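You operate a simulated robot arm through the tools that you are given. There is no shell and no other tool.

The job below is to be done with a simulated robot arm. You get a single attempt, and the scene is never put back.

## Task
Put the blue oats box on the worktop by the green wall. Fetch the blue mug and set it on the top of the sideboard. Put the glass on the worktop over the washer. Push the upper dresser drawer shut. Close the fryer drawer. Fetch the jug of cut potato and set it on the cooling rack. Open the counter cupboard door, take the plant sprayer from the counter cupboard shelf and leave it on the middle of the side counter, then shut the door. Push the deep counter drawer shut. Take the empty green can and put it on the saucer. Fetch the milk jug and set it on the top of the larder unit. Take the tea scoop on the door end of the table and put it away on the side counter under the socket. Do these in any order. Set down upright: blue oats box, blue mug, glass, jug of cut potato, plant sprayer, empty green can, milk jug.

The check looks at the end state, three seconds after you hand in, the way a careful person would. Anything else that was tipped, shoved, dropped, spilled or broken makes it a failure.

## Robot
A 7-joint arm with a two-finger parallel gripper on a trunk, on a base that moves. Base frame: it is fixed to the floor where the robot stands at the start and does not move with it; the origin is under the middle of the robot, x ahead of it, y to its left, z up. Units: m, rad, N and s.
With the tool pointing down near the work surface it reaches from about 0.1 to 0.56 m from the robot's upright axis, wherever it stands. Its first joint turns from -2.897 to 2.897 rad. Places, roughly: blue mug (13x9x10 cm) [0.4, 0.1, 1.3]; cooling rack (25x22x3 cm) [-1.6, -2, 0.9]; counter cupboard door [-1.5, -1.6, 0.5]; deep counter drawer [-1.4, -2, 0.5]; empty green can [-1.75, -2.25, 1]; fryer drawer [-1.5, -0.6, 1]; glass (7x8x10 cm) [0.4, 0.5, 1.3]; jug of cut potato (16x11x12 cm) [-1.7, -1.5, 1]; middle of the side counter [-1.6, -3.6, 0.9]; milk jug (13x8x10 cm) [-1.7, -2.9, 1]; plant sprayer [-1.5, -1.75, 0.5]; saucer (12x13x2 cm) [-1.8, -3.2, 0.9]; side counter under the socket [-1.6, -2.9, 0.9]; tea scoop (17x5x4 cm) [0, -2.1, 0.8]; top of the larder unit [0.9, -4.5, 0.9]; top of the sideboard [0.9, -3, 0.8]; upper dresser drawer [0.4, -0.6, 1.2]; worktop by the green wall (36x26 cm) [0.36, 0.98, 0.92]; worktop over the washer (47x26 cm) [-0.06, 0.98, 0.92]. Payload 1.57 kg.
The tool frame sits at the grasp point between the pads (the TCP): z along the fingers, y along the line on which they close. The tips reach 0.03 m beyond it. The gripper opens to 0.08 m. The fingers are 0.017 m wide and 0.012 m thick; the gripper's body (0.04 by 0.082 m) begins 0.08 m behind the TCP.
Orientation is told as [roll, pitch, yaw] about the base's x, y, z axes, in that order, counted from this pose: with the fingers straight down and closing along the base's y, the tool's x points along the base's -x, its y along +y and its z along -z.

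## Interface
- The arm moves only by the tool send_rows. Its arguments are lists of equal length, an entry for each row: "travel": the shift along the base's x, y, z in m, a list of three; "delta_rot": the turn, a rotation vector about the base's x, y, z in rad, a list of three. In form: {"travel": [[dx, dy, dz], ...], "delta_rot": [[ax, ay, az], ...]}. A call has 1 to 20 rows; each row shifts and turns the commanded pose from where the row before left it. "gripper" is the finger opening in m, from 0 to 0.08, set as the call begins (left out, the last holds). A row lasts 0.2 s, in which the tool goes at most 0.05 m and 0.15 rad; a call with a longer step from one row to the next is refused whole, and so is a gripper value outside its range. A pose out of reach is approached as far as the arm can. The call stops where the force on the tool passes 40 N (or 10 N more than at its start, if that is more) or the arm is blocked; 0.2 s more then pass. The fingers move at their own pace (about 0.072 m/s each) and stop on an object; they squeeze with about 28 N. The grip force told is the motor's: it shows also when the fingers shut on nothing. Time passes only in rows, and 0.2 s behind the last, so rows that do not move let the fingers close. It gives the time, the measured TCP pose, the force on the tool (base axes), the opening and the grip force at its end, in the units of the frame above (readings bear some noise), with the torque about the TCP (base axes, N m) and any sound that the robot's microphone picked up.
- Cameras (640 x 400 px; columns grow to the right, rows downward): "scene" is now at [0.0113, 0.1467, 1.6376]; the picture's right is [0.07, -1.00, 0.00], its down [-0.43, -0.03, -0.90] and it looks along [0.90, 0.06, -0.43] (base axes); focal length 214 px, centre (320, 200). "wrist" rides on the gripper at [0.072, -0.007, -0.122] in the tool frame; the picture's right is [0.09, 1.00, 0.00], its down [-0.84, 0.08, -0.54] and it looks along [-0.54, 0.05, 0.84] (tool axes); focal length 238 px, centre (320, 200). There is no depth. A picture from a camera that has moved, and an enlarged one, comes with that camera's place and axes in the base frame and with its lens.
- capture(camera): a new picture of that camera. The clock stands still meanwhile.
- lift_body(by): slides the trunk up (or, below 0, down) by that many m; the arm and the scene camera ride with it, the base frame stays. It gives what a move gives, with no picture.
- base_move(legs): drives the robot by 1 to 6 legs, each [ahead, left, turn to the left] in m, m and rad, along the robot's own axes; the way and the turn of a leg run together, so that a leg with both is an arc; at most 1.5 m and 3.142 rad a leg. The arm and the cameras ride along, it lands a little off, and it stops where it bumps. It gives what a move gives.
- pan_tilt(pan, tilt): turns the head with the scene camera to pan (to the left, within 1.501 rad either way) and tilt (down, from -0.506 to 1.204), counted from straight ahead of the robot. It gives what a move gives.
- inspect(camera, box): a new picture of the part [left, top, right, bottom] of that camera's present view, enlarged. The clock stands still meanwhile.
- close_job(): hands the job in; it is judged then, once.

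Nothing tells you exact positions but the pictures and the camera data. Unless the task says otherwise, let go and move clear before handing in.

The tools are called after ">>>" by a JSON object that holds its "api" and its "payload". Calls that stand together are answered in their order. send_rows: Moves the arm, as the interface text tells. Its arguments: {"type":"object","properties":{"travel":{"type":"array"},"delta_rot":{"type":"array"},"gripper":{"type":"number"}},"required":["travel","delta_rot"]} The other tools are called the same way: lift_body (by) moves the trunk up or down; base_move (legs) drives the base; pan_tilt (pan, tilt) turns the head that bears the scene camera; capture (camera) takes a picture; inspect (camera, box) takes an enlarged picture of a part of a camera's view; close_job () hands the job in.

At the start:

```text
time_s: 0.0
ee_pos: [0.2762, 0.1865, 0.9999]
ee_rot: [0.0, -0.001, 0.001]
force: [-0.8, -0.7, 0.5]
wrist_torque: [-0.02, 0.0, -0.01]
finger_gap: 0.0798
finger_force: 0.1
trunk travel left (down, up): [-0.425, 0.055]
robot x, y, heading: [0.0001, 0.0002, 0.004]
head pan, tilt (commanded): [0.072, 0.44]
```

scene: 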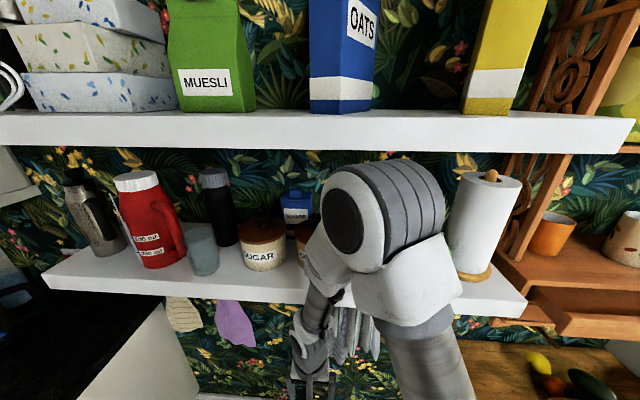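
wrist: 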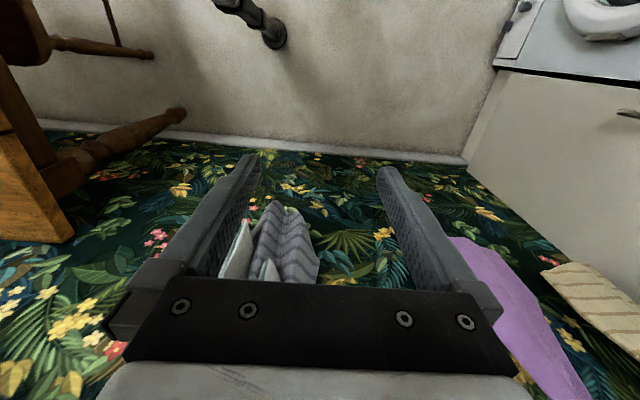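

I see two shelves on a patterned wall ahead: the upper one with muesli, oats and other boxes, and the lower one with a flask, jug, glass and jars. I'll look around with the head before moving anything.

>>> {"api": "pan_tilt", "payload": {"pan": 0.0, "tilt": 0.0}}

>>> {"api": "capture", "payload": {"camera": "scene"}}

>>> {"api": "pan_tilt", "payload": {"pan": 1.0, "tilt": 0.5}}

>>> {"api": "capture", "payload": {"camera": "scene"}}

>>> {"api": "pan_tilt", "payload": {"pan": -1.0, "tilt": 0.5}}

>>> {"api": "capture", "payload": {"camera": "scene"}}

```text
time_s: 0.9
ee_pos: [0.2769, 0.1853, 1.0003]
ee_rot: [0.0, 0.002, 0.0]
force: [-0.2, 0.4, -0.6]
wrist_torque: [-0.02, -0.01, -0.01]
finger_gap: 0.08
finger_force: 0.1
trunk travel left (down, up): [-0.425, 0.055]
robot x, y, heading: [-0.0044, -0.0024, 0.001]
head pan, tilt (commanded): [0.0, 0.0]
```

```text
taken
camera scene: at [0.0095, 0.1402, 1.6783], right [0.0, -1.0, 0.0], down [0.0, 0.0, -1.0], along [1.0, 0.0, 0.0], focal length 214 px, centre (320, 200)
```

scene: 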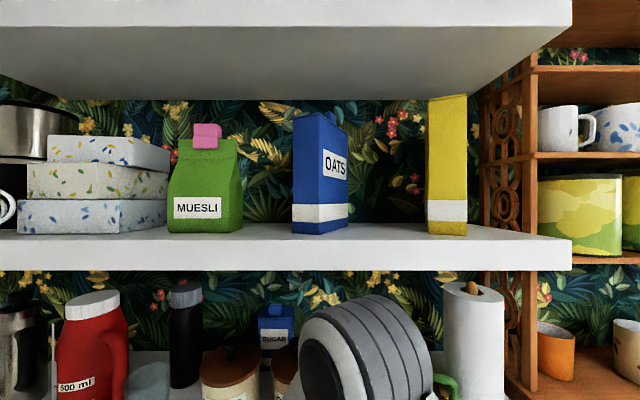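

```text
time_s: 2.2
ee_pos: [0.2767, 0.1862, 1.0005]
ee_rot: [0.0, 0.0, 0.001]
force: [0.3, -0.8, -0.6]
wrist_torque: [0.04, -0.03, 0.0]
finger_gap: 0.0799
finger_force: 0.0
trunk travel left (down, up): [-0.425, 0.055]
robot x, y, heading: [0.0016, -0.0025, 0.001]
head pan, tilt (commanded): [1.0, 0.499]
```

```text
taken
camera scene: at [-0.0313, 0.2167, 1.6323], right [0.84, -0.54, 0.0], down [-0.26, -0.4, -0.88], along [0.47, 0.74, -0.48], focal length 214 px, centre (320, 200)
```

scene: 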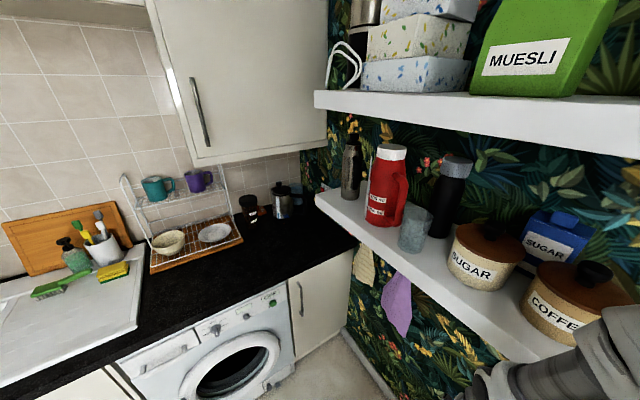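

```text
time_s: 4.1
ee_pos: [0.2772, 0.186, 1.0001]
ee_rot: [0.0, 0.001, 0.001]
force: [-0.7, 0.7, 0.4]
wrist_torque: [0.02, 0.03, 0.01]
finger_gap: 0.0801
finger_force: 0.0
trunk travel left (down, up): [-0.425, 0.055]
robot x, y, heading: [-0.001, -0.0017, 0.001]
head pan, tilt (commanded): [-1.0, 0.499]
```

```text
taken
camera scene: at [-0.0313, 0.0637, 1.6323], right [-0.84, -0.54, 0.0], down [-0.26, 0.4, -0.88], along [0.47, -0.74, -0.48], focal length 214 px, centre (320, 200)
```

scene: 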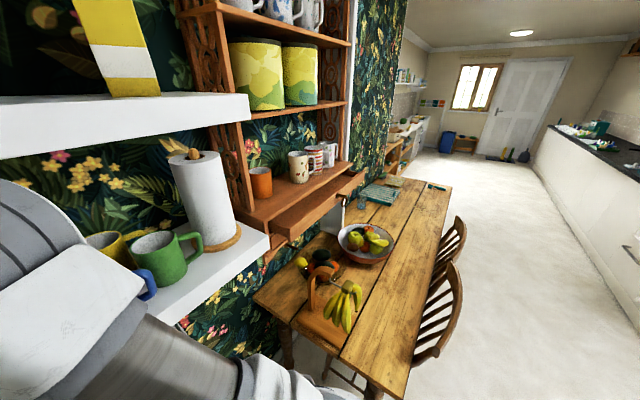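

The first views show the shelves ahead, the washer worktop to the left, and the dresser, table and a long kitchen to the right. I'll look further round to each side before driving.

>>> {"api": "pan_tilt", "payload": {"pan": 1.5, "tilt": 0.6}}

>>> {"api": "capture", "payload": {"camera": "scene"}}

>>> {"api": "pan_tilt", "payload": {"pan": -1.5, "tilt": 0.4}}

>>> {"api": "capture", "payload": {"camera": "scene"}}

>>> {"api": "pan_tilt", "payload": {"pan": 0.0, "tilt": 0.9}}

>>> {"api": "capture", "payload": {"camera": "scene"}}

>>> {"api": "pan_tilt", "payload": {"pan": -0.5, "tilt": 0.5}}

>>> {"api": "capture", "payload": {"camera": "scene"}}

```text
time_s: 6.4
ee_pos: [0.2769, 0.1857, 1.0001]
ee_rot: [0.001, -0.001, 0.0]
force: [-0.3, 0.1, 0.0]
wrist_torque: [0.0, 0.0, 0.0]
finger_gap: 0.08
finger_force: 0.0
trunk travel left (down, up): [-0.425, 0.055]
robot x, y, heading: [0.0007, 0.0029, 0.001]
head pan, tilt (commanded): [1.499, 0.6]
```

```text
taken
camera scene: at [-0.0741, 0.2284, 1.6232], right [1.0, -0.07, 0.0], down [-0.04, -0.56, -0.83], along [0.06, 0.82, -0.56], focal length 214 px, centre (320, 200)
```

scene: 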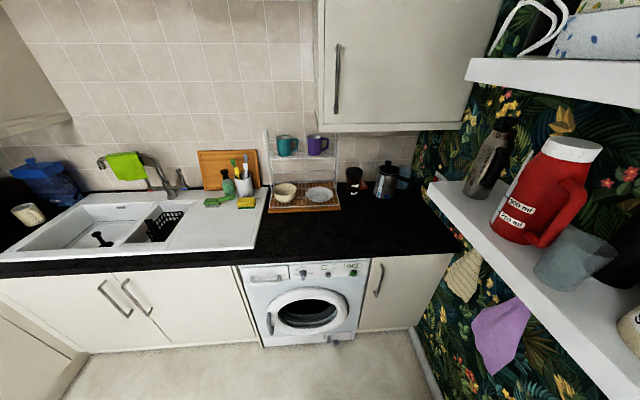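

```text
time_s: 9.0
ee_pos: [0.2773, 0.1856, 0.9995]
ee_rot: [0.001, -0.001, 0.001]
force: [-0.4, 0.3, -0.3]
wrist_torque: [0.01, -0.01, 0.04]
finger_gap: 0.0802
finger_force: 0.1
trunk travel left (down, up): [-0.425, 0.055]
robot x, y, heading: [-0.0004, -0.0001, 0.001]
head pan, tilt (commanded): [-1.499, 0.4]
```

```text
taken
camera scene: at [-0.0738, 0.0478, 1.6414], right [-1.0, -0.07, 0.0], down [-0.03, 0.39, -0.92], along [0.07, -0.92, -0.39], focal length 214 px, centre (320, 200)
```

scene: 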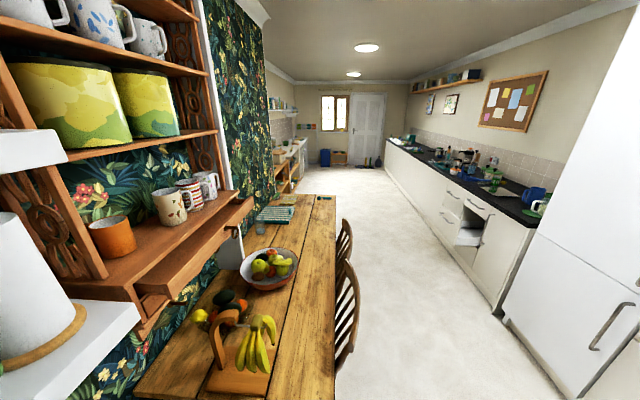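

```text
time_s: 10.6
ee_pos: [0.2759, 0.1866, 1.0006]
ee_rot: [0.002, 0.002, -0.001]
force: [-0.5, 0.2, 0.8]
wrist_torque: [0.0, -0.01, 0.01]
finger_gap: 0.08
finger_force: 0.0
trunk travel left (down, up): [-0.425, 0.055]
robot x, y, heading: [-0.0045, -0.0005, 0.004]
head pan, tilt (commanded): [0.0, 0.901]
```

```text
taken
camera scene: at [-0.005, 0.1401, 1.5984], right [0.0, -1.0, 0.0], down [-0.78, 0.0, -0.62], along [0.62, 0.0, -0.78], focal length 214 px, centre (320, 200)
```

scene: 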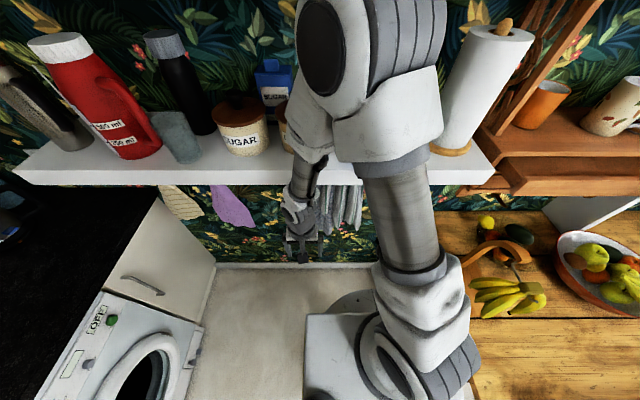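

```text
time_s: 11.5
ee_pos: [0.2764, 0.1864, 1.0]
ee_rot: [0.0, 0.0, 0.001]
force: [0.4, -0.4, -0.3]
wrist_torque: [0.05, 0.03, -0.01]
finger_gap: 0.0804
finger_force: 0.0
trunk travel left (down, up): [-0.425, 0.055]
robot x, y, heading: [0.001, 0.0039, 0.002]
head pan, tilt (commanded): [-0.499, 0.499]
```

```text
taken
camera scene: at [-0.0006, 0.0967, 1.6322], right [-0.48, -0.88, 0.0], down [-0.42, 0.23, -0.88], along [0.77, -0.42, -0.48], focal length 214 px, centre (320, 200)
```

scene: 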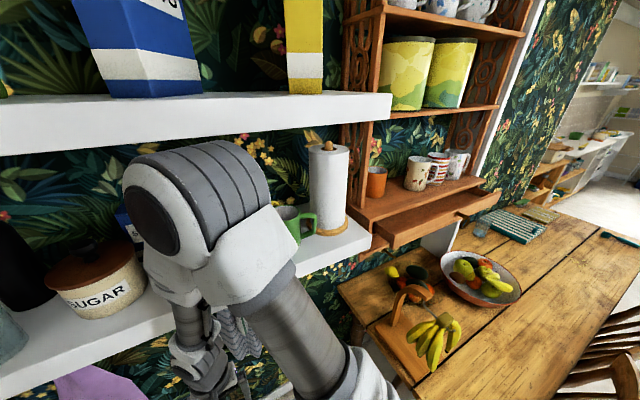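

I have the overall layout: shelves and dresser on the +x wall, the washer worktop at +y, and the long counter run on the -x side. I'll back off a little to get parallax and a clearer view of the shelves.

>>> {"api": "base_move", "payload": {"legs": [[-0.4, 0, 0]]}}

>>> {"api": "pan_tilt", "payload": {"pan": 0.0, "tilt": 0.2}}

>>> {"api": "capture", "payload": {"camera": "scene"}}

>>> {"api": "pan_tilt", "payload": {"pan": -0.8, "tilt": 0.4}}

>>> {"api": "capture", "payload": {"camera": "scene"}}

>>> {"api": "pan_tilt", "payload": {"pan": 0.8, "tilt": 0.4}}

>>> {"api": "capture", "payload": {"camera": "scene"}}

```text
time_s: 14.7
ee_pos: [-0.127, 0.1857, 0.9996]
ee_rot: [-0.001, -0.002, 0.0]
force: [-0.1, -0.2, -0.3]
wrist_torque: [-0.01, 0.0, 0.02]
finger_gap: 0.0802
finger_force: 0.1
trunk travel left (down, up): [-0.425, 0.055]
robot x, y, heading: [-0.4039, 0.0004, -0.003]
head pan, tilt (commanded): [-0.499, 0.499]
```

```text
time_s: 15.6
ee_pos: [-0.1271, 0.1857, 1.0005]
ee_rot: [0.0, -0.001, -0.003]
force: [-0.1, -0.7, -0.5]
wrist_torque: [0.0, -0.01, 0.01]
finger_gap: 0.0798
finger_force: 0.0
trunk travel left (down, up): [-0.425, 0.055]
robot x, y, heading: [-0.4069, 0.0008, 0.001]
head pan, tilt (commanded): [0.0, 0.201]
```

```text
taken
camera scene: at [-0.3908, 0.1405, 1.6599], right [0.0, -1.0, 0.0], down [-0.2, 0.0, -0.98], along [0.98, 0.0, -0.2], focal length 214 px, centre (320, 200)
```

scene: 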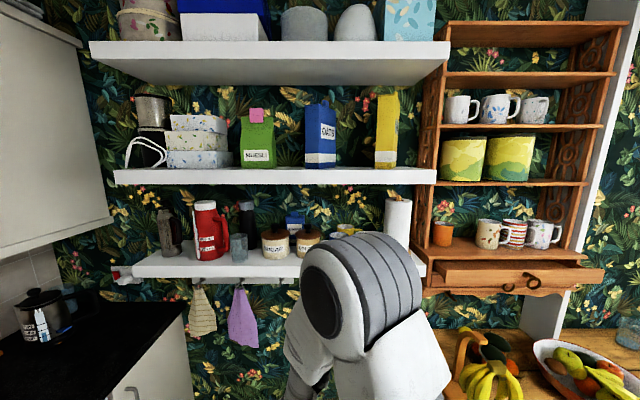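

```text
time_s: 16.7
ee_pos: [-0.1269, 0.1868, 1.0004]
ee_rot: [0.0, 0.0, -0.001]
force: [-1.1, -0.7, -0.2]
wrist_torque: [-0.01, -0.04, 0.0]
finger_gap: 0.08
finger_force: 0.1
trunk travel left (down, up): [-0.425, 0.055]
robot x, y, heading: [-0.4051, -0.0029, -0.005]
head pan, tilt (commanded): [-0.799, 0.4]
```

```text
taken
camera scene: at [-0.4195, 0.0742, 1.6414], right [-0.72, -0.7, 0.0], down [-0.27, 0.28, -0.92], along [0.64, -0.66, -0.39], focal length 214 px, centre (320, 200)
```

scene: 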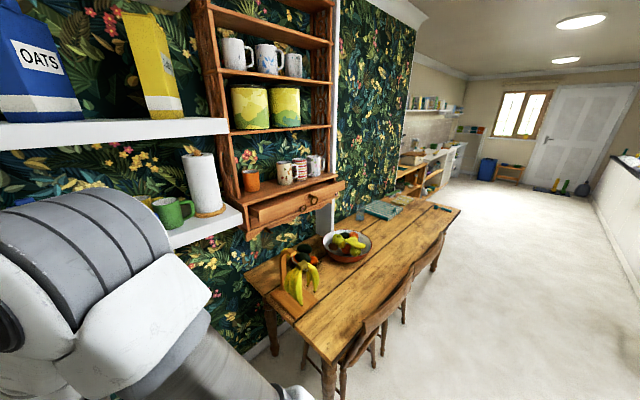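

```text
time_s: 18.4
ee_pos: [-0.1261, 0.1861, 1.0002]
ee_rot: [0.0, 0.0, -0.002]
force: [0.6, -0.1, -1.0]
wrist_torque: [0.02, -0.02, -0.02]
finger_gap: 0.08
finger_force: 0.0
trunk travel left (down, up): [-0.425, 0.055]
robot x, y, heading: [-0.4067, 0.0007, 0.0]
head pan, tilt (commanded): [0.799, 0.4]
```

```text
taken
camera scene: at [-0.4193, 0.2069, 1.6414], right [0.72, -0.7, 0.0], down [-0.27, -0.28, -0.92], along [0.64, 0.66, -0.39], focal length 214 px, centre (320, 200)
```

scene: 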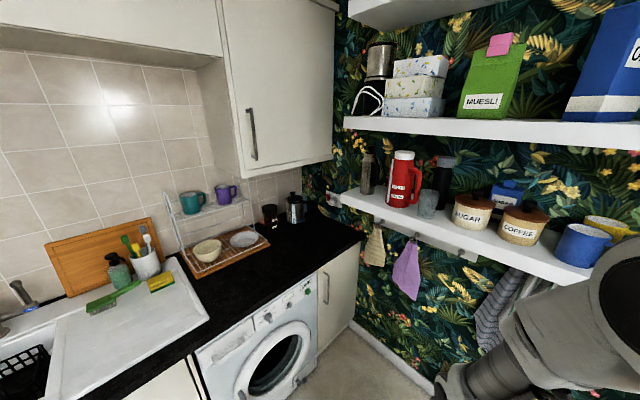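

I can triangulate from the two views: the upper shelf top is near z=1.615 and the lower near z=1.26, both with front edges around x=0.346. I'll zoom in on the oats box, the mugs, the glass and the dresser drawer.

>>> {"api": "pan_tilt", "payload": {"pan": 0.0, "tilt": 0.2}}

>>> {"api": "inspect", "payload": {"camera": "scene", "box": [220, 80, 440, 280]}}

>>> {"api": "pan_tilt", "payload": {"pan": -0.5, "tilt": 0.3}}

>>> {"api": "inspect", "payload": {"camera": "scene", "box": [160, 100, 480, 300]}}

>>> {"api": "pan_tilt", "payload": {"pan": 0.6, "tilt": 0.4}}

>>> {"api": "inspect", "payload": {"camera": "scene", "box": [240, 130, 600, 300]}}

```text
time_s: 19.5
ee_pos: [-0.1276, 0.1864, 0.9993]
ee_rot: [0.0, 0.001, -0.001]
force: [-0.8, 0.9, -1.1]
wrist_torque: [0.01, 0.0, 0.01]
finger_gap: 0.0799
finger_force: 0.1
trunk travel left (down, up): [-0.425, 0.055]
robot x, y, heading: [-0.407, 0.0007, -0.001]
head pan, tilt (commanded): [0.0, 0.201]
```

```text
2.00 times, centred on (330, 180) of scene
camera zoom: at [-0.3908, 0.1406, 1.6599], right [0.0, -1.0, 0.0], down [-0.2, 0.0, -0.98], along [0.98, 0.0, -0.2], focal length 429 px, centre (300, 240)
```

zoom: 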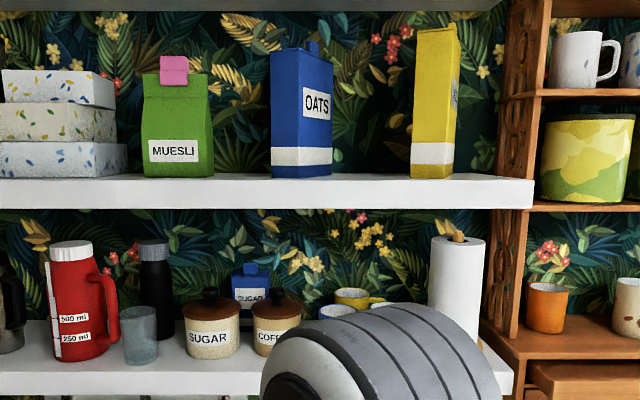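

```text
time_s: 20.5
ee_pos: [-0.1272, 0.1858, 0.9991]
ee_rot: [0.001, 0.001, -0.003]
force: [0.0, 0.2, 0.4]
wrist_torque: [-0.01, 0.03, 0.01]
finger_gap: 0.0801
finger_force: 0.0
trunk travel left (down, up): [-0.425, 0.055]
robot x, y, heading: [-0.3989, -0.001, -0.006]
head pan, tilt (commanded): [-0.499, 0.3]
```

```text
2.00 times, centred on (320, 200) of scene
camera zoom: at [-0.4021, 0.0959, 1.6507], right [-0.48, -0.88, 0.0], down [-0.26, 0.14, -0.96], along [0.84, -0.46, -0.3], focal length 429 px, centre (320, 200)
```

zoom: 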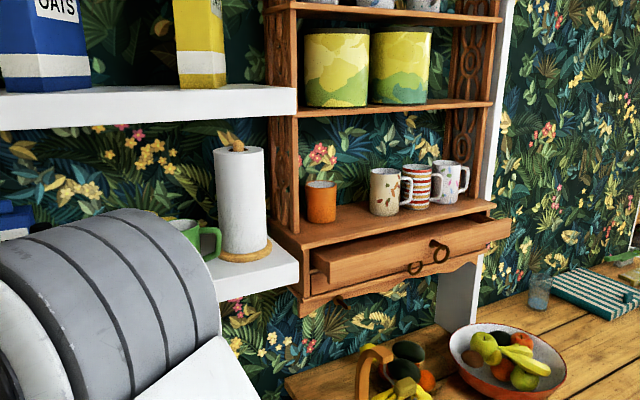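

```text
time_s: 21.8
ee_pos: [-0.1266, 0.186, 0.9998]
ee_rot: [0.001, 0.001, -0.002]
force: [0.4, 0.0, 0.3]
wrist_torque: [0.02, 0.0, -0.03]
finger_gap: 0.08
finger_force: 0.1
trunk travel left (down, up): [-0.425, 0.055]
robot x, y, heading: [-0.4013, 0.004, -0.003]
head pan, tilt (commanded): [0.6, 0.4]
```

```text
1.78 times, centred on (420, 215) of scene
camera zoom: at [-0.4074, 0.1928, 1.6414], right [0.56, -0.83, 0.0], down [-0.32, -0.22, -0.92], along [0.76, 0.52, -0.39], focal length 381 px, centre (142, 173)
```

zoom: 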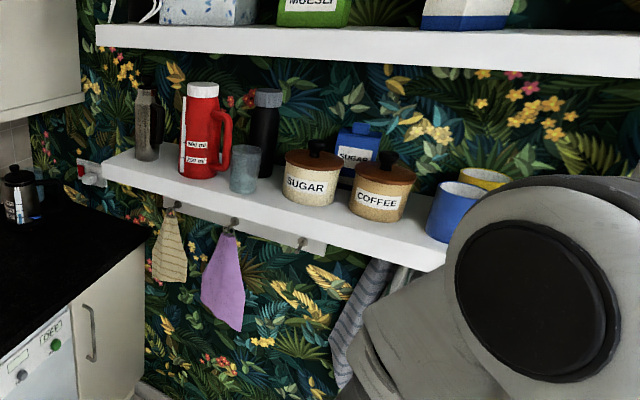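

The blue mug is on the lower shelf in front of a yellow one, the glass is further left, and the dresser drawer is ajar. I'll raise the tool to a forward-pointing pose in free space, to see how the arm behaves and clear the view.

>>> {"api": "send_rows", "payload": {"travel": [[0.01, -0.017, 0.035], [0.01, -0.017, 0.035], [0.01, -0.017, 0.035], [0.01, -0.017, 0.035], [0.01, -0.017, 0.035], [0.01, -0.017, 0.035], [0.01, -0.017, 0.035], [0.01, -0.017, 0.035], [0.01, -0.017, 0.035], [0.01, -0.017, 0.035], [0.01, -0.016, 0.0]], "delta_rot": [[0, -0.1428, 0], [0, -0.1428, 0], [0, -0.1428, 0], [0, -0.1428, 0], [0, -0.1428, 0], [0, -0.1428, 0], [0, -0.1428, 0], [0, -0.1428, 0], [0, -0.1428, 0], [0, -0.1428, 0], [0, -0.1428, 0]], "gripper": 0.08}}

>>> {"api": "pan_tilt", "payload": {"pan": 0.0, "tilt": 0.3}}

>>> {"api": "capture", "payload": {"camera": "scene"}}

>>> {"api": "capture", "payload": {"camera": "wrist"}}

```text
time_s: 24.2
ee_pos: [0.0582, 0.0433, 1.3939]
ee_rot: [1.613, -1.568, -1.61]
force: [-0.2, 0.2, -0.1]
wrist_torque: [0.01, 0.04, 0.02]
finger_gap: 0.08
finger_force: 0.1
out of reach, approached as far as the arm can: row 3, 4, 5, 6, 7, 8, 9, 11
trunk travel left (down, up): [-0.425, 0.055]
robot x, y, heading: [-0.4024, 0.0004, -0.005]
head pan, tilt (commanded): [0.6, 0.4]
```

```text
time_s: 25.2
ee_pos: [0.0589, 0.042, 1.3939]
ee_rot: [0.762, -1.57, -0.761]
force: [-0.1, -0.2, -0.7]
wrist_torque: [0.01, 0.0, -0.01]
finger_gap: 0.0798
finger_force: 0.0
trunk travel left (down, up): [-0.425, 0.055]
robot x, y, heading: [-0.4047, -0.0024, 0.0]
head pan, tilt (commanded): [0.0, 0.3]
```

```text
taken
camera scene: at [-0.3906, 0.1406, 1.6507], right [0.0, -1.0, 0.0], down [-0.3, 0.0, -0.96], along [0.96, 0.0, -0.3], focal length 214 px, centre (320, 200)
```

scene: 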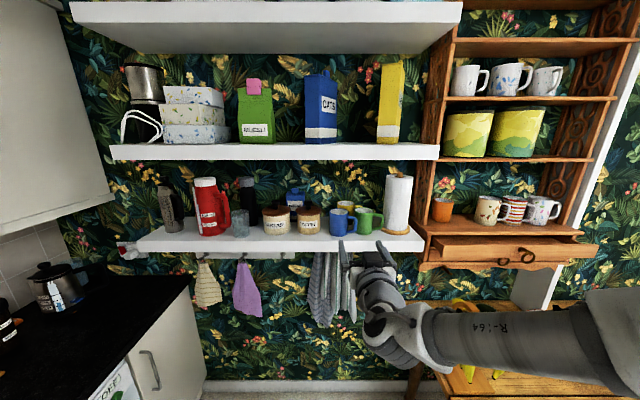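

```text
taken
camera wrist: at [-0.063, 0.0356, 1.3223], right [0.0, 1.0, -0.09], down [-0.54, 0.08, 0.84], along [0.84, 0.05, 0.54], focal length 238 px, centre (320, 200)
```

wrist: 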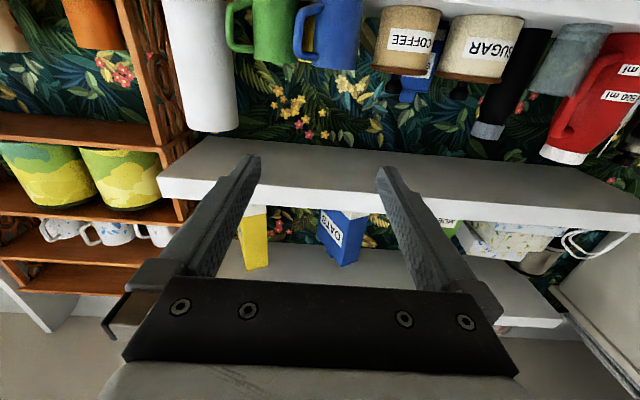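

The tool now points forward and the mugs are in plain view on the lower shelf: blue, then green to its right, with yellow behind. I'll zoom in to triangulate them.

>>> {"api": "inspect", "payload": {"camera": "scene", "box": [180, 170, 420, 270]}}

>>> {"api": "inspect", "payload": {"camera": "wrist", "box": [200, 0, 440, 150]}}

>>> {"api": "inspect", "payload": {"camera": "scene", "box": [280, 50, 420, 160]}}

```text
2.67 times, centred on (300, 220) of scene
camera zoom: at [-0.3906, 0.1406, 1.6507], right [0.0, -1.0, 0.0], down [-0.3, 0.0, -0.96], along [0.96, 0.0, -0.3], focal length 572 px, centre (373, 147)
```

zoom: 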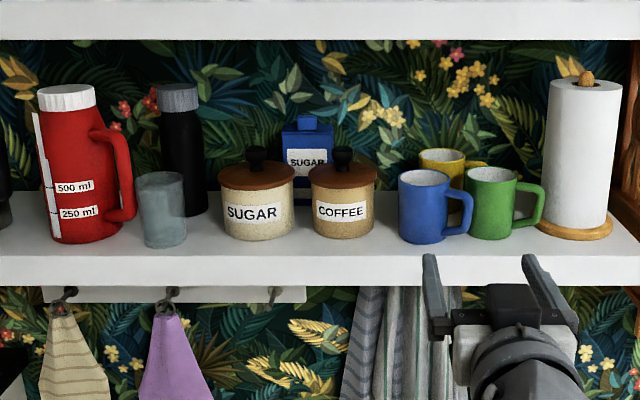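

```text
2.67 times, centred on (320, 75) of wrist
camera zoom: at [-0.063, 0.0356, 1.3223], right [0.0, 1.0, -0.09], down [-0.54, 0.08, 0.84], along [0.84, 0.05, 0.54], focal length 636 px, centre (320, 533)
```

zoom: 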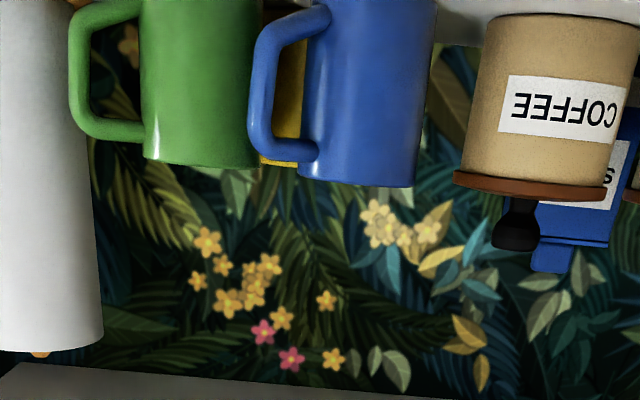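

```text
3.64 times, centred on (350, 105) of scene
camera zoom: at [-0.3906, 0.1406, 1.6507], right [0.0, -1.0, 0.0], down [-0.3, 0.0, -0.96], along [0.96, 0.0, -0.3], focal length 780 px, centre (211, 546)
```

zoom: 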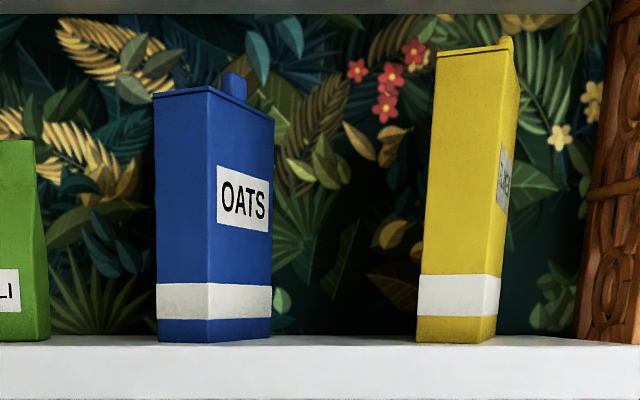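

The blue mug is at about (0.426, 0.062) with its handle toward -y, and the glass is at about (0.40, 0.46), close to the red jug's handle. I'll slide the base left to look at the glass straight on.

>>> {"api": "base_move", "payload": {"legs": [[0, 0.3, 0]]}}

>>> {"api": "capture", "payload": {"camera": "scene"}}

>>> {"api": "inspect", "payload": {"camera": "scene", "box": [220, 150, 420, 275]}}

>>> {"api": "capture", "payload": {"camera": "wrist"}}

```text
time_s: 28.1
ee_pos: [0.0598, 0.3439, 1.3939]
ee_rot: [1.055, -1.569, -1.055]
force: [-0.6, 0.5, 0.2]
wrist_torque: [-0.03, -0.02, -0.04]
finger_gap: 0.0801
finger_force: 0.0
trunk travel left (down, up): [-0.425, 0.055]
robot x, y, heading: [-0.4048, 0.3018, -0.003]
head pan, tilt (commanded): [0.0, 0.3]
```

```text
taken
camera scene: at [-0.39, 0.4429, 1.6507], right [0.0, -1.0, 0.0], down [-0.3, 0.0, -0.96], along [0.96, 0.0, -0.3], focal length 214 px, centre (320, 200)
```

scene: 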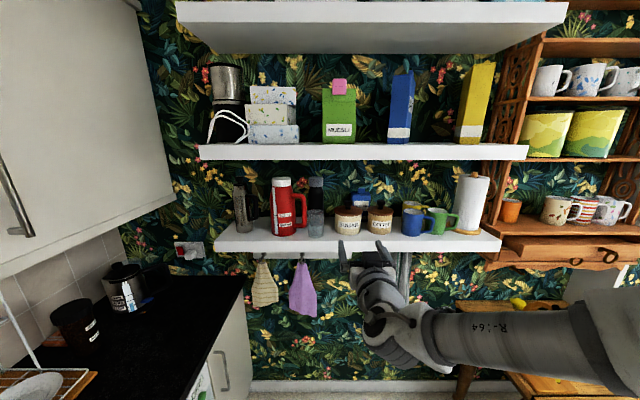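

```text
3.20 times, centred on (320, 212) of scene
camera zoom: at [-0.39, 0.4429, 1.6507], right [0.0, -1.0, 0.0], down [-0.3, 0.0, -0.96], along [0.96, 0.0, -0.3], focal length 686 px, centre (320, 160)
```

zoom: 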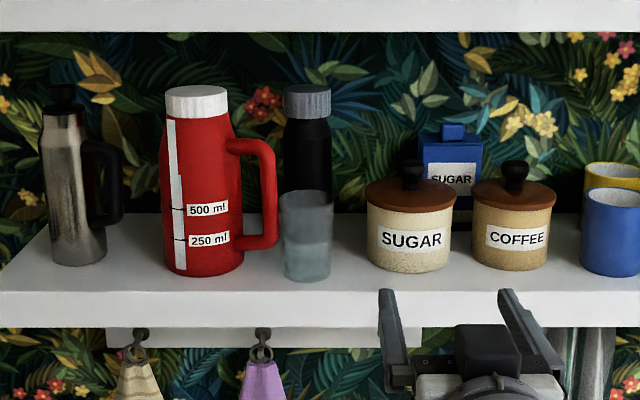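

```text
taken
camera wrist: at [-0.0622, 0.3377, 1.3222], right [0.0, 1.0, -0.09], down [-0.54, 0.08, 0.84], along [0.84, 0.05, 0.54], focal length 238 px, centre (320, 200)
```

wrist: 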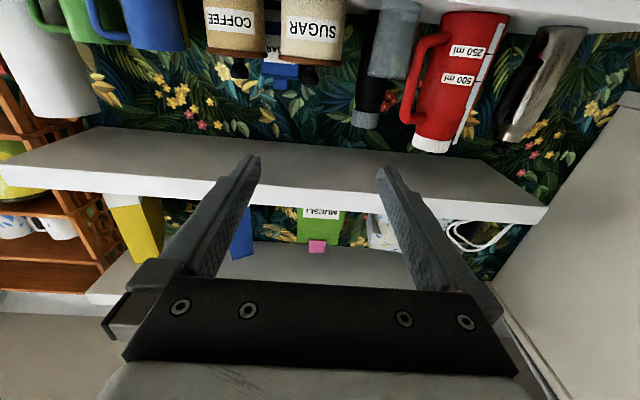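

The glass is centred near (0.397, 0.460), with the red jug's handle just behind-left of it. I'll pitch the tool to about 40° below horizontal and yaw it slightly left so the left finger stays clear of that handle.

>>> {"api": "send_rows", "payload": {"travel": [[0.01, 0.0, 0.01], [0.01, 0.0, 0.01], [0.01, 0.0, 0.01], [0.01, 0.0, 0.01], [0.01, 0.0, 0.01]], "delta_rot": [[0, 0.14, 0], [0, 0.14, 0], [0, 0.14, 0], [0, 0.14, 0], [0, 0.14, 0]]}}

>>> {"api": "capture", "payload": {"camera": "scene"}}

>>> {"api": "capture", "payload": {"camera": "wrist"}}

```text
time_s: 29.2
ee_pos: [0.1104, 0.3452, 1.443]
ee_rot: [0.0, -0.869, -0.001]
force: [1.0, 0.6, -0.5]
wrist_torque: [-0.02, 0.03, -0.01]
finger_gap: 0.08
finger_force: 0.1
trunk travel left (down, up): [-0.425, 0.055]
robot x, y, heading: [-0.4038, 0.3023, 0.002]
head pan, tilt (commanded): [0.0, 0.3]
```

```text
taken
camera scene: at [-0.3897, 0.4431, 1.6506], right [0.0, -1.0, 0.0], down [-0.3, 0.0, -0.96], along [0.96, 0.0, -0.3], focal length 214 px, centre (320, 200)
```

scene: 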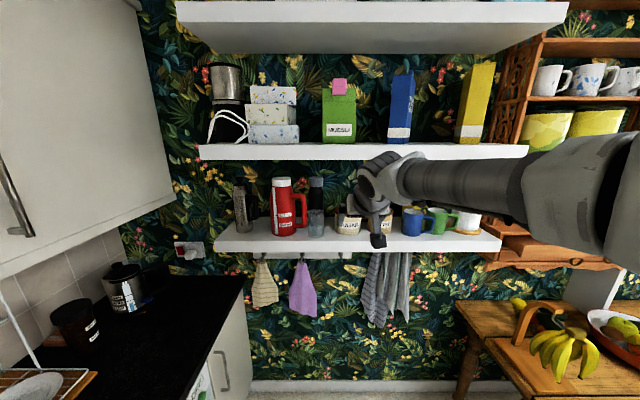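

```text
taken
camera wrist: at [-0.0291, 0.3379, 1.4674], right [-0.06, 1.0, -0.07], down [0.13, 0.08, 0.99], along [0.99, 0.05, -0.13], focal length 238 px, centre (320, 200)
```

wrist: 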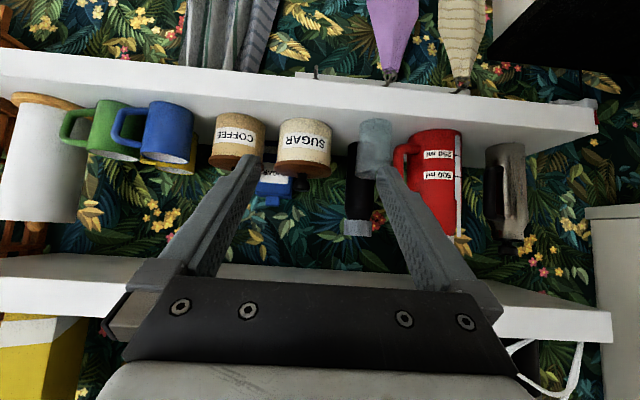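

The commanded pose follows well from here. I'll drive ahead 0.2 m and bring the tool to a pre-grasp pose in front of the glass.

>>> {"api": "base_move", "payload": {"legs": [[0.2, 0, 0]]}}

>>> {"api": "send_rows", "payload": {"travel": [[-0.015, 0.02, -0.01], [0.0, 0.025, -0.015], [0.0, 0.025, -0.015]], "delta_rot": [[0, 0, 0.1], [0, 0, 0.1], [0, 0, 0.1]]}}

>>> {"api": "capture", "payload": {"camera": "wrist"}}

>>> {"api": "capture", "payload": {"camera": "scene"}}

```text
time_s: 31.2
ee_pos: [0.3097, 0.3445, 1.4439]
ee_rot: [0.002, -0.868, -0.002]
force: [0.2, -0.4, -0.2]
wrist_torque: [0.0, 0.01, -0.04]
finger_gap: 0.08
finger_force: 0.0
trunk travel left (down, up): [-0.425, 0.055]
robot x, y, heading: [-0.2057, 0.2994, 0.002]
head pan, tilt (commanded): [0.0, 0.3]
```

```text
time_s: 32.0
ee_pos: [0.2948, 0.4153, 1.403]
ee_rot: [-0.001, -0.87, 0.304]
force: [0.5, -0.7, -0.4]
wrist_torque: [0.01, -0.02, -0.05]
finger_gap: 0.0801
finger_force: 0.2
trunk travel left (down, up): [-0.425, 0.055]
robot x, y, heading: [-0.2026, 0.3038, 0.004]
head pan, tilt (commanded): [0.0, 0.3]
```

```text
taken
camera wrist: at [0.1633, 0.367, 1.4264], right [-0.35, 0.93, -0.07], down [0.1, 0.11, 0.99], along [0.93, 0.34, -0.13], focal length 238 px, centre (320, 200)
```

wrist: 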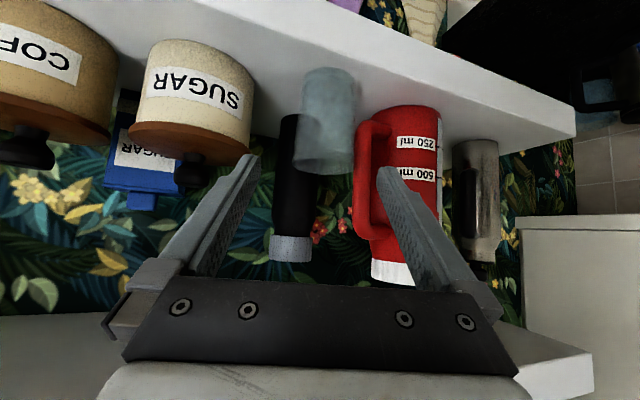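

```text
taken
camera scene: at [-0.1903, 0.4427, 1.6507], right [0.0, -1.0, 0.0], down [-0.3, 0.0, -0.96], along [0.96, 0.0, -0.3], focal length 214 px, centre (320, 200)
```

scene: 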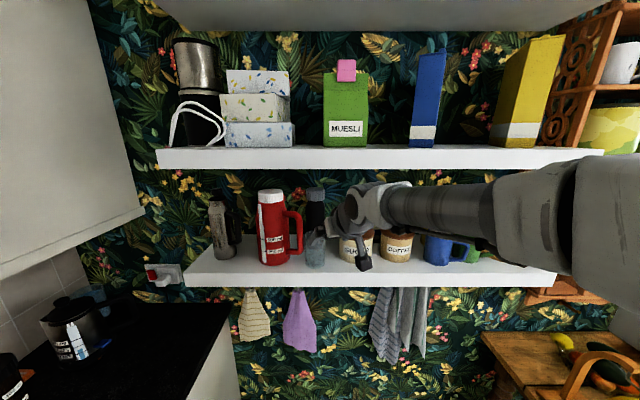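

The glass is almost in line with the fingers. I'll zoom in on the wrist view to measure the lateral offset precisely before advancing.

>>> {"api": "inspect", "payload": {"camera": "wrist", "box": [240, 50, 440, 200]}}

```text
2.67 times, centred on (340, 125) of wrist
camera zoom: at [0.1633, 0.367, 1.4264], right [-0.35, 0.93, -0.07], down [0.1, 0.11, 0.99], along [0.93, 0.34, -0.13], focal length 636 px, centre (267, 400)
```

zoom: 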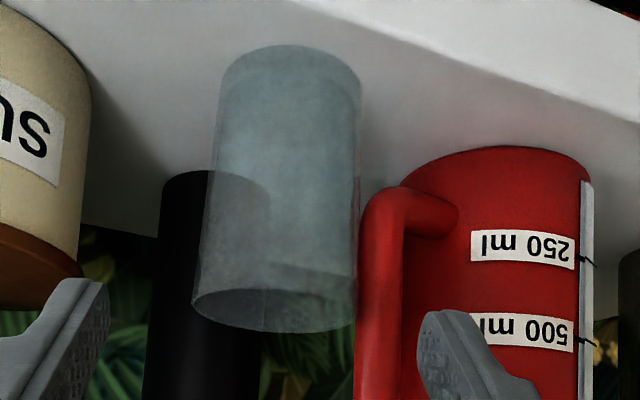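

The glass needs about a 6 mm lateral correction, and its mid-height diameter is about 65 mm, so it fits. I'll advance most of the way, then check again.

>>> {"api": "send_rows", "payload": {"travel": [[0.0188, 0.008, -0.0172], [0.0188, 0.008, -0.0172], [0.0188, 0.008, -0.0172]], "delta_rot": [[0, 0, 0], [0, 0, 0], [0, 0, 0]]}}

>>> {"api": "capture", "payload": {"camera": "wrist"}}

```text
time_s: 32.8
ee_pos: [0.3512, 0.4376, 1.3492]
ee_rot: [0.004, -0.868, 0.3]
force: [0.1, 0.4, 0.0]
wrist_torque: [0.0, -0.01, 0.01]
finger_gap: 0.0802
finger_force: 0.1
trunk travel left (down, up): [-0.425, 0.055]
robot x, y, heading: [-0.2053, 0.2994, 0.002]
head pan, tilt (commanded): [0.0, 0.3]
```

```text
taken
camera wrist: at [0.2206, 0.3902, 1.3744], right [-0.35, 0.93, -0.07], down [0.1, 0.11, 0.99], along [0.93, 0.34, -0.13], focal length 238 px, centre (320, 200)
```

wrist: 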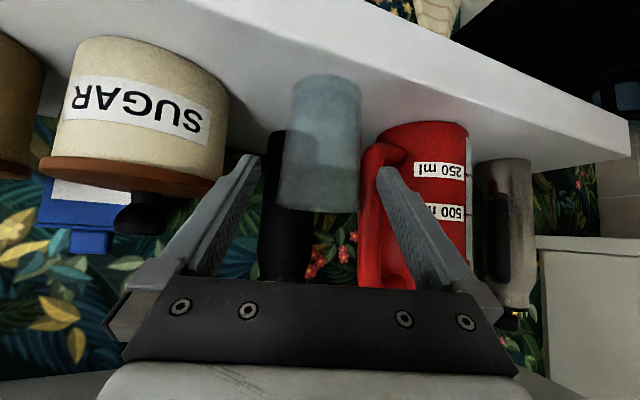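

The glass sits centred between the fingers. I'll make the final advance and close.

>>> {"api": "send_rows", "payload": {"travel": [[0.016, 0.005, -0.014], [0.016, 0.005, -0.014], [0.0155, 0.005, -0.0138]], "delta_rot": [[0, 0, 0], [0, 0, 0], [0, 0, 0]]}}

>>> {"api": "capture", "payload": {"camera": "wrist"}}

```text
time_s: 33.6
ee_pos: [0.397, 0.4537, 1.3086]
ee_rot: [0.004, -0.869, 0.301]
force: [-0.2, 0.3, 0.2]
wrist_torque: [0.03, -0.03, 0.02]
finger_gap: 0.0801
finger_force: 0.0
trunk travel left (down, up): [-0.425, 0.055]
robot x, y, heading: [-0.2051, 0.3039, 0.001]
head pan, tilt (commanded): [0.0, 0.3]
```

```text
taken
camera wrist: at [0.2673, 0.4057, 1.3326], right [-0.35, 0.93, -0.07], down [0.1, 0.11, 0.99], along [0.93, 0.34, -0.13], focal length 238 px, centre (320, 200)
```

wrist: 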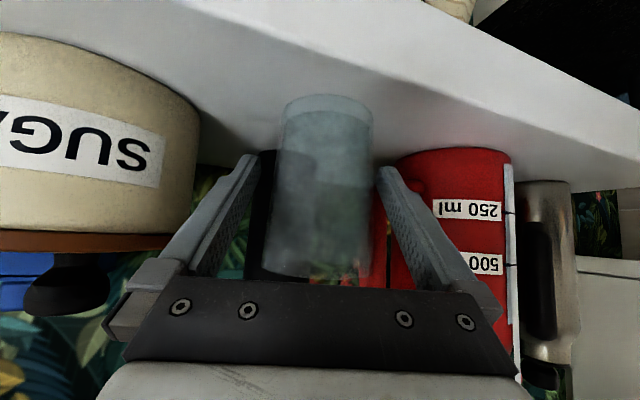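

The glass is well inside the fingers. Closing the gripper on it now.

>>> {"api": "send_rows", "payload": {"travel": [[0, 0, 0], [0, 0, 0], [0, 0, 0]], "delta_rot": [[0, 0, 0], [0, 0, 0], [0, 0, 0]], "gripper": 0.03}}

>>> {"api": "capture", "payload": {"camera": "wrist"}}

```text
time_s: 34.4
ee_pos: [0.3975, 0.4532, 1.3098]
ee_rot: [0.002, -0.868, 0.297]
force: [0.3, 1.3, 0.5]
wrist_torque: [0.11, -0.04, 0.01]
finger_gap: 0.062
finger_force: 27.5
trunk travel left (down, up): [-0.425, 0.055]
robot x, y, heading: [-0.2006, 0.3032, 0.001]
head pan, tilt (commanded): [0.0, 0.3]
```

```text
taken
camera wrist: at [0.2669, 0.4057, 1.3332], right [-0.35, 0.93, -0.07], down [0.1, 0.11, 0.99], along [0.93, 0.34, -0.13], focal length 238 px, centre (320, 200)
```

wrist: 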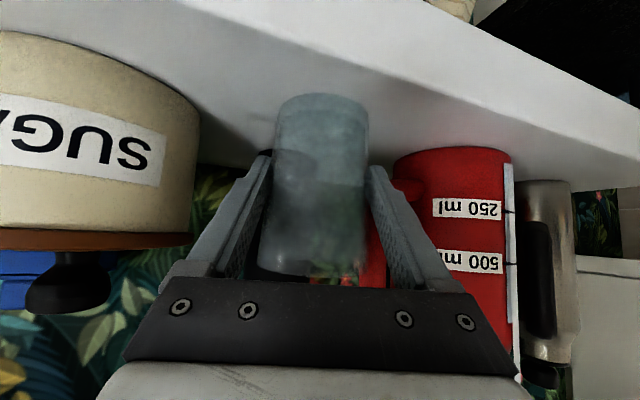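

The grip holds at 62 mm. I'll lift it a little and pull back off the shelf.

>>> {"api": "send_rows", "payload": {"travel": [[0, 0, 0.01], [0, 0, 0.015], [-0.03, -0.008, 0.005], [-0.04, -0.01, 0.0], [-0.04, -0.01, 0.0], [-0.03, -0.01, 0.0]], "delta_rot": [[0, 0, 0], [0, 0, 0], [0, 0, 0], [0, 0, 0], [0, 0, 0], [0, 0, 0]]}}

>>> {"api": "capture", "payload": {"camera": "wrist"}}

>>> {"api": "capture", "payload": {"camera": "scene"}}

```text
time_s: 35.8
ee_pos: [0.2569, 0.4146, 1.3404]
ee_rot: [0.002, -0.87, 0.299]
force: [-0.2, -0.3, -2.1]
wrist_torque: [-0.03, 0.05, -0.02]
finger_gap: 0.062
finger_force: 28.4
trunk travel left (down, up): [-0.425, 0.055]
robot x, y, heading: [-0.2039, 0.3037, 0.001]
head pan, tilt (commanded): [0.0, 0.3]
```

```text
taken
camera wrist: at [0.1257, 0.3673, 1.3643], right [-0.35, 0.93, -0.07], down [0.1, 0.11, 0.99], along [0.93, 0.34, -0.13], focal length 238 px, centre (320, 200)
```

wrist: 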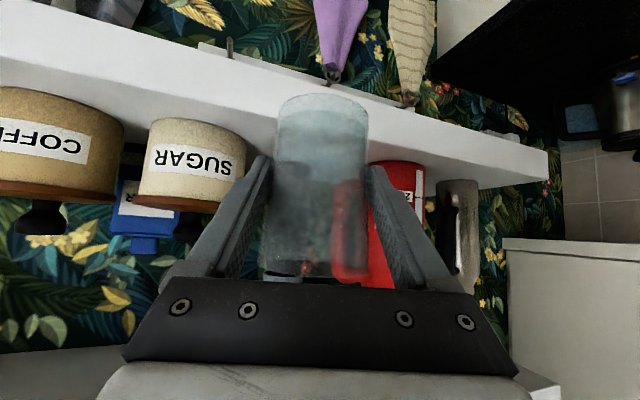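

```text
taken
camera scene: at [-0.1908, 0.4424, 1.6507], right [0.0, -1.0, 0.0], down [-0.3, 0.0, -0.96], along [0.96, 0.0, -0.3], focal length 214 px, centre (320, 200)
```

scene: 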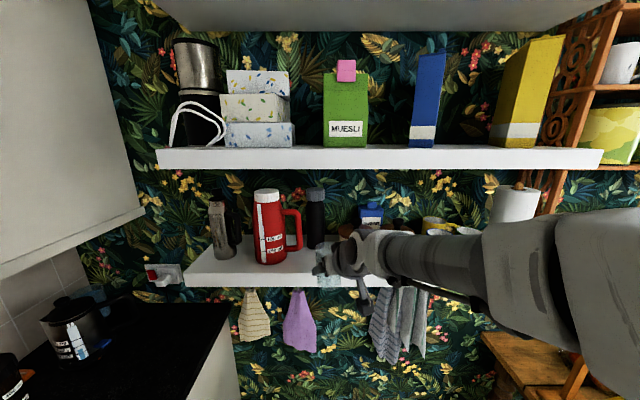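

The glass is held and clear of the shelf. I'll back off, turn left 90° to face the washer worktop, and slide right to line up with the clear strip in front of the dish rack.

>>> {"api": "base_move", "payload": {"legs": [[-0.15, 0, 0], [0, 0, 1.5708], [0, -0.38, 0]]}}

>>> {"api": "pan_tilt", "payload": {"pan": 0.0, "tilt": 0.7}}

>>> {"api": "capture", "payload": {"camera": "scene"}}

>>> {"api": "capture", "payload": {"camera": "wrist"}}

```text
time_s: 45.5
ee_pos: [-0.0748, 0.7575, 1.3412]
ee_rot: [0.0, -0.869, 1.848]
force: [-0.4, 0.1, -2.2]
wrist_torque: [-0.03, 0.0, 0.0]
finger_gap: 0.0618
finger_force: 27.6
trunk travel left (down, up): [-0.425, 0.055]
robot x, y, heading: [0.025, 0.2958, 1.551]
head pan, tilt (commanded): [0.0, 0.3]
```

```text
time_s: 46.3
ee_pos: [-0.0745, 0.7567, 1.3413]
ee_rot: [0.002, -0.869, 1.848]
force: [0.3, -0.1, -2.0]
wrist_torque: [0.0, -0.01, -0.01]
finger_gap: 0.0617
finger_force: 28.0
trunk travel left (down, up): [-0.425, 0.055]
robot x, y, heading: [0.0295, 0.2948, 1.551]
head pan, tilt (commanded): [0.0, 0.7]
```

```text
taken
camera scene: at [-0.112, 0.3017, 1.6146], right [1.0, -0.02, 0.0], down [-0.01, -0.64, -0.77], along [0.02, 0.77, -0.64], focal length 214 px, centre (320, 200)
```

scene: 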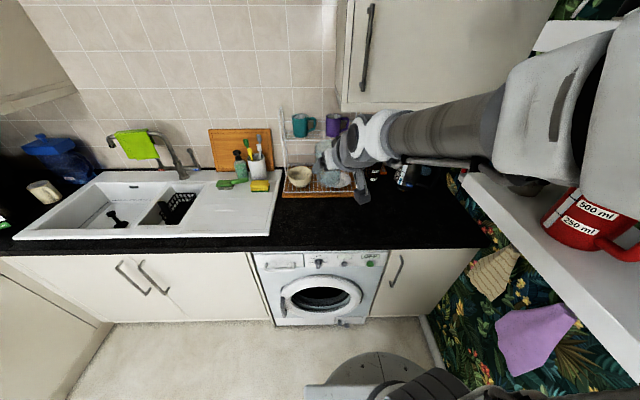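

```text
taken
camera wrist: at [-0.0297, 0.6237, 1.3641], right [-0.94, -0.33, -0.07], down [-0.11, 0.1, 0.99], along [-0.32, 0.94, -0.13], focal length 238 px, centre (320, 200)
```

wrist: 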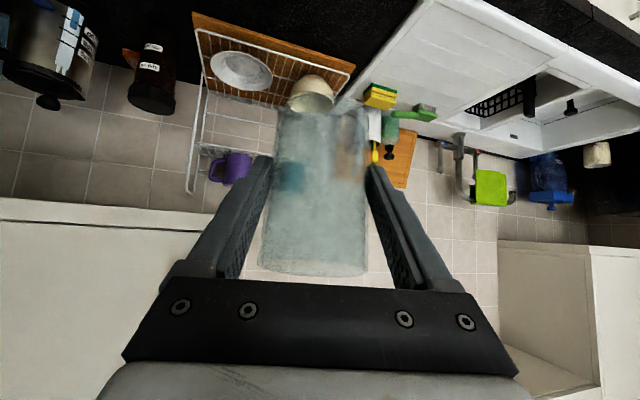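

The strip in front of the dish rack is clear, from the counter edge near y=0.87 to the rack near y=1.15. I'll lower the trunk and drive ahead so the glass hangs over it.

>>> {"api": "lift_body", "payload": {"by": -0.3}}

>>> {"api": "base_move", "payload": {"legs": [[0.15, 0, 0]]}}

>>> {"api": "capture", "payload": {"camera": "scene"}}

>>> {"api": "capture", "payload": {"camera": "wrist"}}

```text
time_s: 49.3
ee_pos: [-0.0749, 0.7566, 1.0413]
ee_rot: [0.003, -0.869, 1.848]
force: [0.1, -0.4, -1.6]
wrist_torque: [0.01, 0.01, 0.0]
finger_gap: 0.0621
finger_force: 27.3
trunk travel left (down, up): [-0.125, 0.355]
robot x, y, heading: [0.0271, 0.2913, 1.547]
head pan, tilt (commanded): [0.0, 0.7]
```

```text
time_s: 51.0
ee_pos: [-0.0728, 0.9054, 1.0397]
ee_rot: [0.002, -0.869, 1.85]
force: [-0.4, 0.3, -2.1]
wrist_torque: [-0.06, -0.01, -0.01]
finger_gap: 0.0619
finger_force: 27.9
trunk travel left (down, up): [-0.125, 0.355]
robot x, y, heading: [0.0351, 0.4408, 1.549]
head pan, tilt (commanded): [0.0, 0.7]
```

```text
taken
camera scene: at [-0.1088, 0.4519, 1.3145], right [1.0, -0.02, 0.0], down [-0.01, -0.64, -0.76], along [0.02, 0.76, -0.64], focal length 214 px, centre (320, 200)
```

scene: 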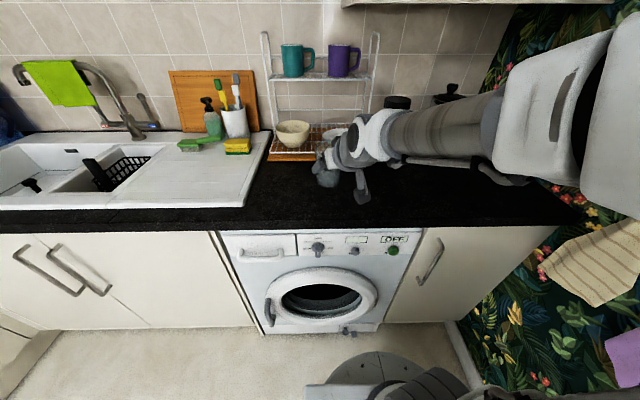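

```text
taken
camera wrist: at [-0.0269, 0.774, 1.0641], right [-0.94, -0.33, -0.07], down [-0.11, 0.1, 0.99], along [-0.32, 0.94, -0.13], focal length 238 px, centre (320, 200)
```

wrist: 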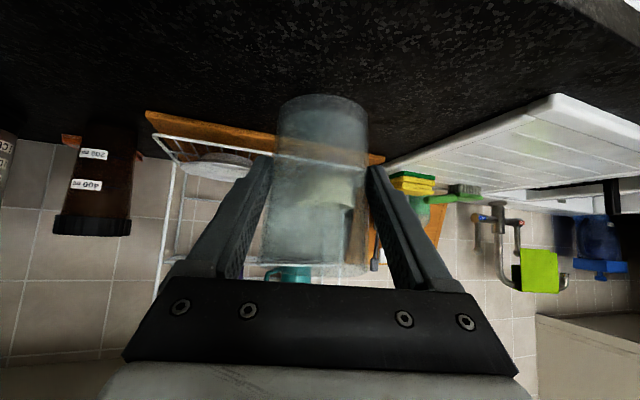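

The glass is over the counter's front edge with the rack still behind it. I'll extend to about (-0.065, 0.98) and lower to just above the surface.

>>> {"api": "send_rows", "payload": {"travel": [[0.003, 0.025, 0], [0.003, 0.025, 0], [0.003, 0.025, 0], [0, 0, -0.03], [0, 0, -0.025]], "delta_rot": [[0, 0, 0], [0, 0, 0], [0, 0, 0], [0, 0, 0], [0, 0, 0]]}}

>>> {"api": "inspect", "payload": {"camera": "scene", "box": [240, 100, 440, 240]}}

>>> {"api": "capture", "payload": {"camera": "wrist"}}

```text
time_s: 52.2
ee_pos: [-0.0626, 0.9813, 0.9841]
ee_rot: [0.001, -0.87, 1.849]
force: [0.3, -0.1, -0.6]
wrist_torque: [-0.01, -0.01, -0.01]
finger_gap: 0.0618
finger_force: 27.6
trunk travel left (down, up): [-0.125, 0.355]
robot x, y, heading: [0.0298, 0.4458, 1.554]
head pan, tilt (commanded): [0.0, 0.7]
```

```text
2.86 times, centred on (340, 170) of scene
camera zoom: at [-0.1088, 0.4519, 1.3146], right [1.0, -0.02, 0.0], down [-0.01, -0.64, -0.76], along [0.02, 0.76, -0.64], focal length 613 px, centre (263, 286)
```

zoom: 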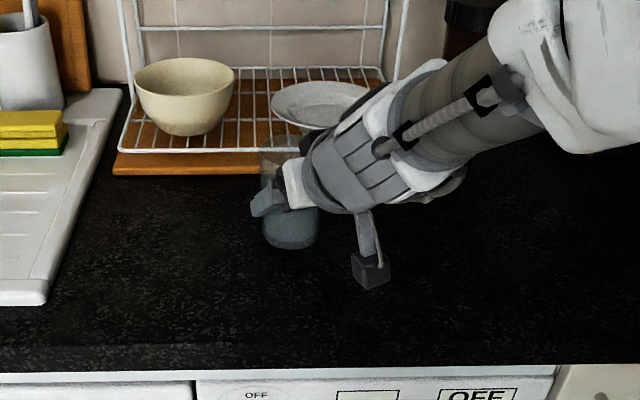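

```text
taken
camera wrist: at [-0.0172, 0.8486, 1.0079], right [-0.94, -0.33, -0.07], down [-0.11, 0.1, 0.99], along [-0.32, 0.94, -0.13], focal length 238 px, centre (320, 200)
```

wrist: 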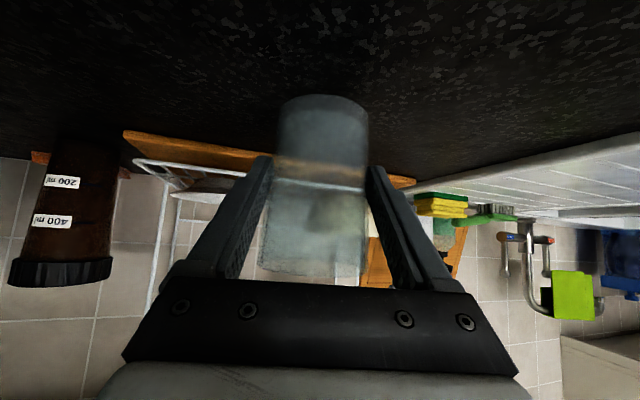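

The camera clears the surface and the glass is a little above it. Lowering in small steps while watching the force.

>>> {"api": "send_rows", "payload": {"travel": [[0, 0, -0.005], [0, 0, -0.005]], "delta_rot": [[0, 0, 0], [0, 0, 0]]}}

>>> {"api": "send_rows", "payload": {"travel": [[0, 0, -0.003]], "delta_rot": [[0, 0, 0]]}}

```text
time_s: 52.8
ee_pos: [-0.0632, 0.981, 0.9746]
ee_rot: [0.002, -0.869, 1.848]
force: [-0.6, -0.2, -1.6]
wrist_torque: [-0.05, 0.03, 0.0]
finger_gap: 0.0619
finger_force: 28.5
trunk travel left (down, up): [-0.125, 0.355]
robot x, y, heading: [0.0322, 0.4427, 1.551]
head pan, tilt (commanded): [0.0, 0.7]
```

```text
time_s: 53.2
ee_pos: [-0.0636, 0.9817, 0.9714]
ee_rot: [0.001, -0.869, 1.849]
force: [-1.4, -0.6, -2.1]
wrist_torque: [-0.02, -0.01, -0.02]
finger_gap: 0.0618
finger_force: 28.2
trunk travel left (down, up): [-0.125, 0.355]
robot x, y, heading: [0.0298, 0.4458, 1.551]
head pan, tilt (commanded): [0.0, 0.7]
```

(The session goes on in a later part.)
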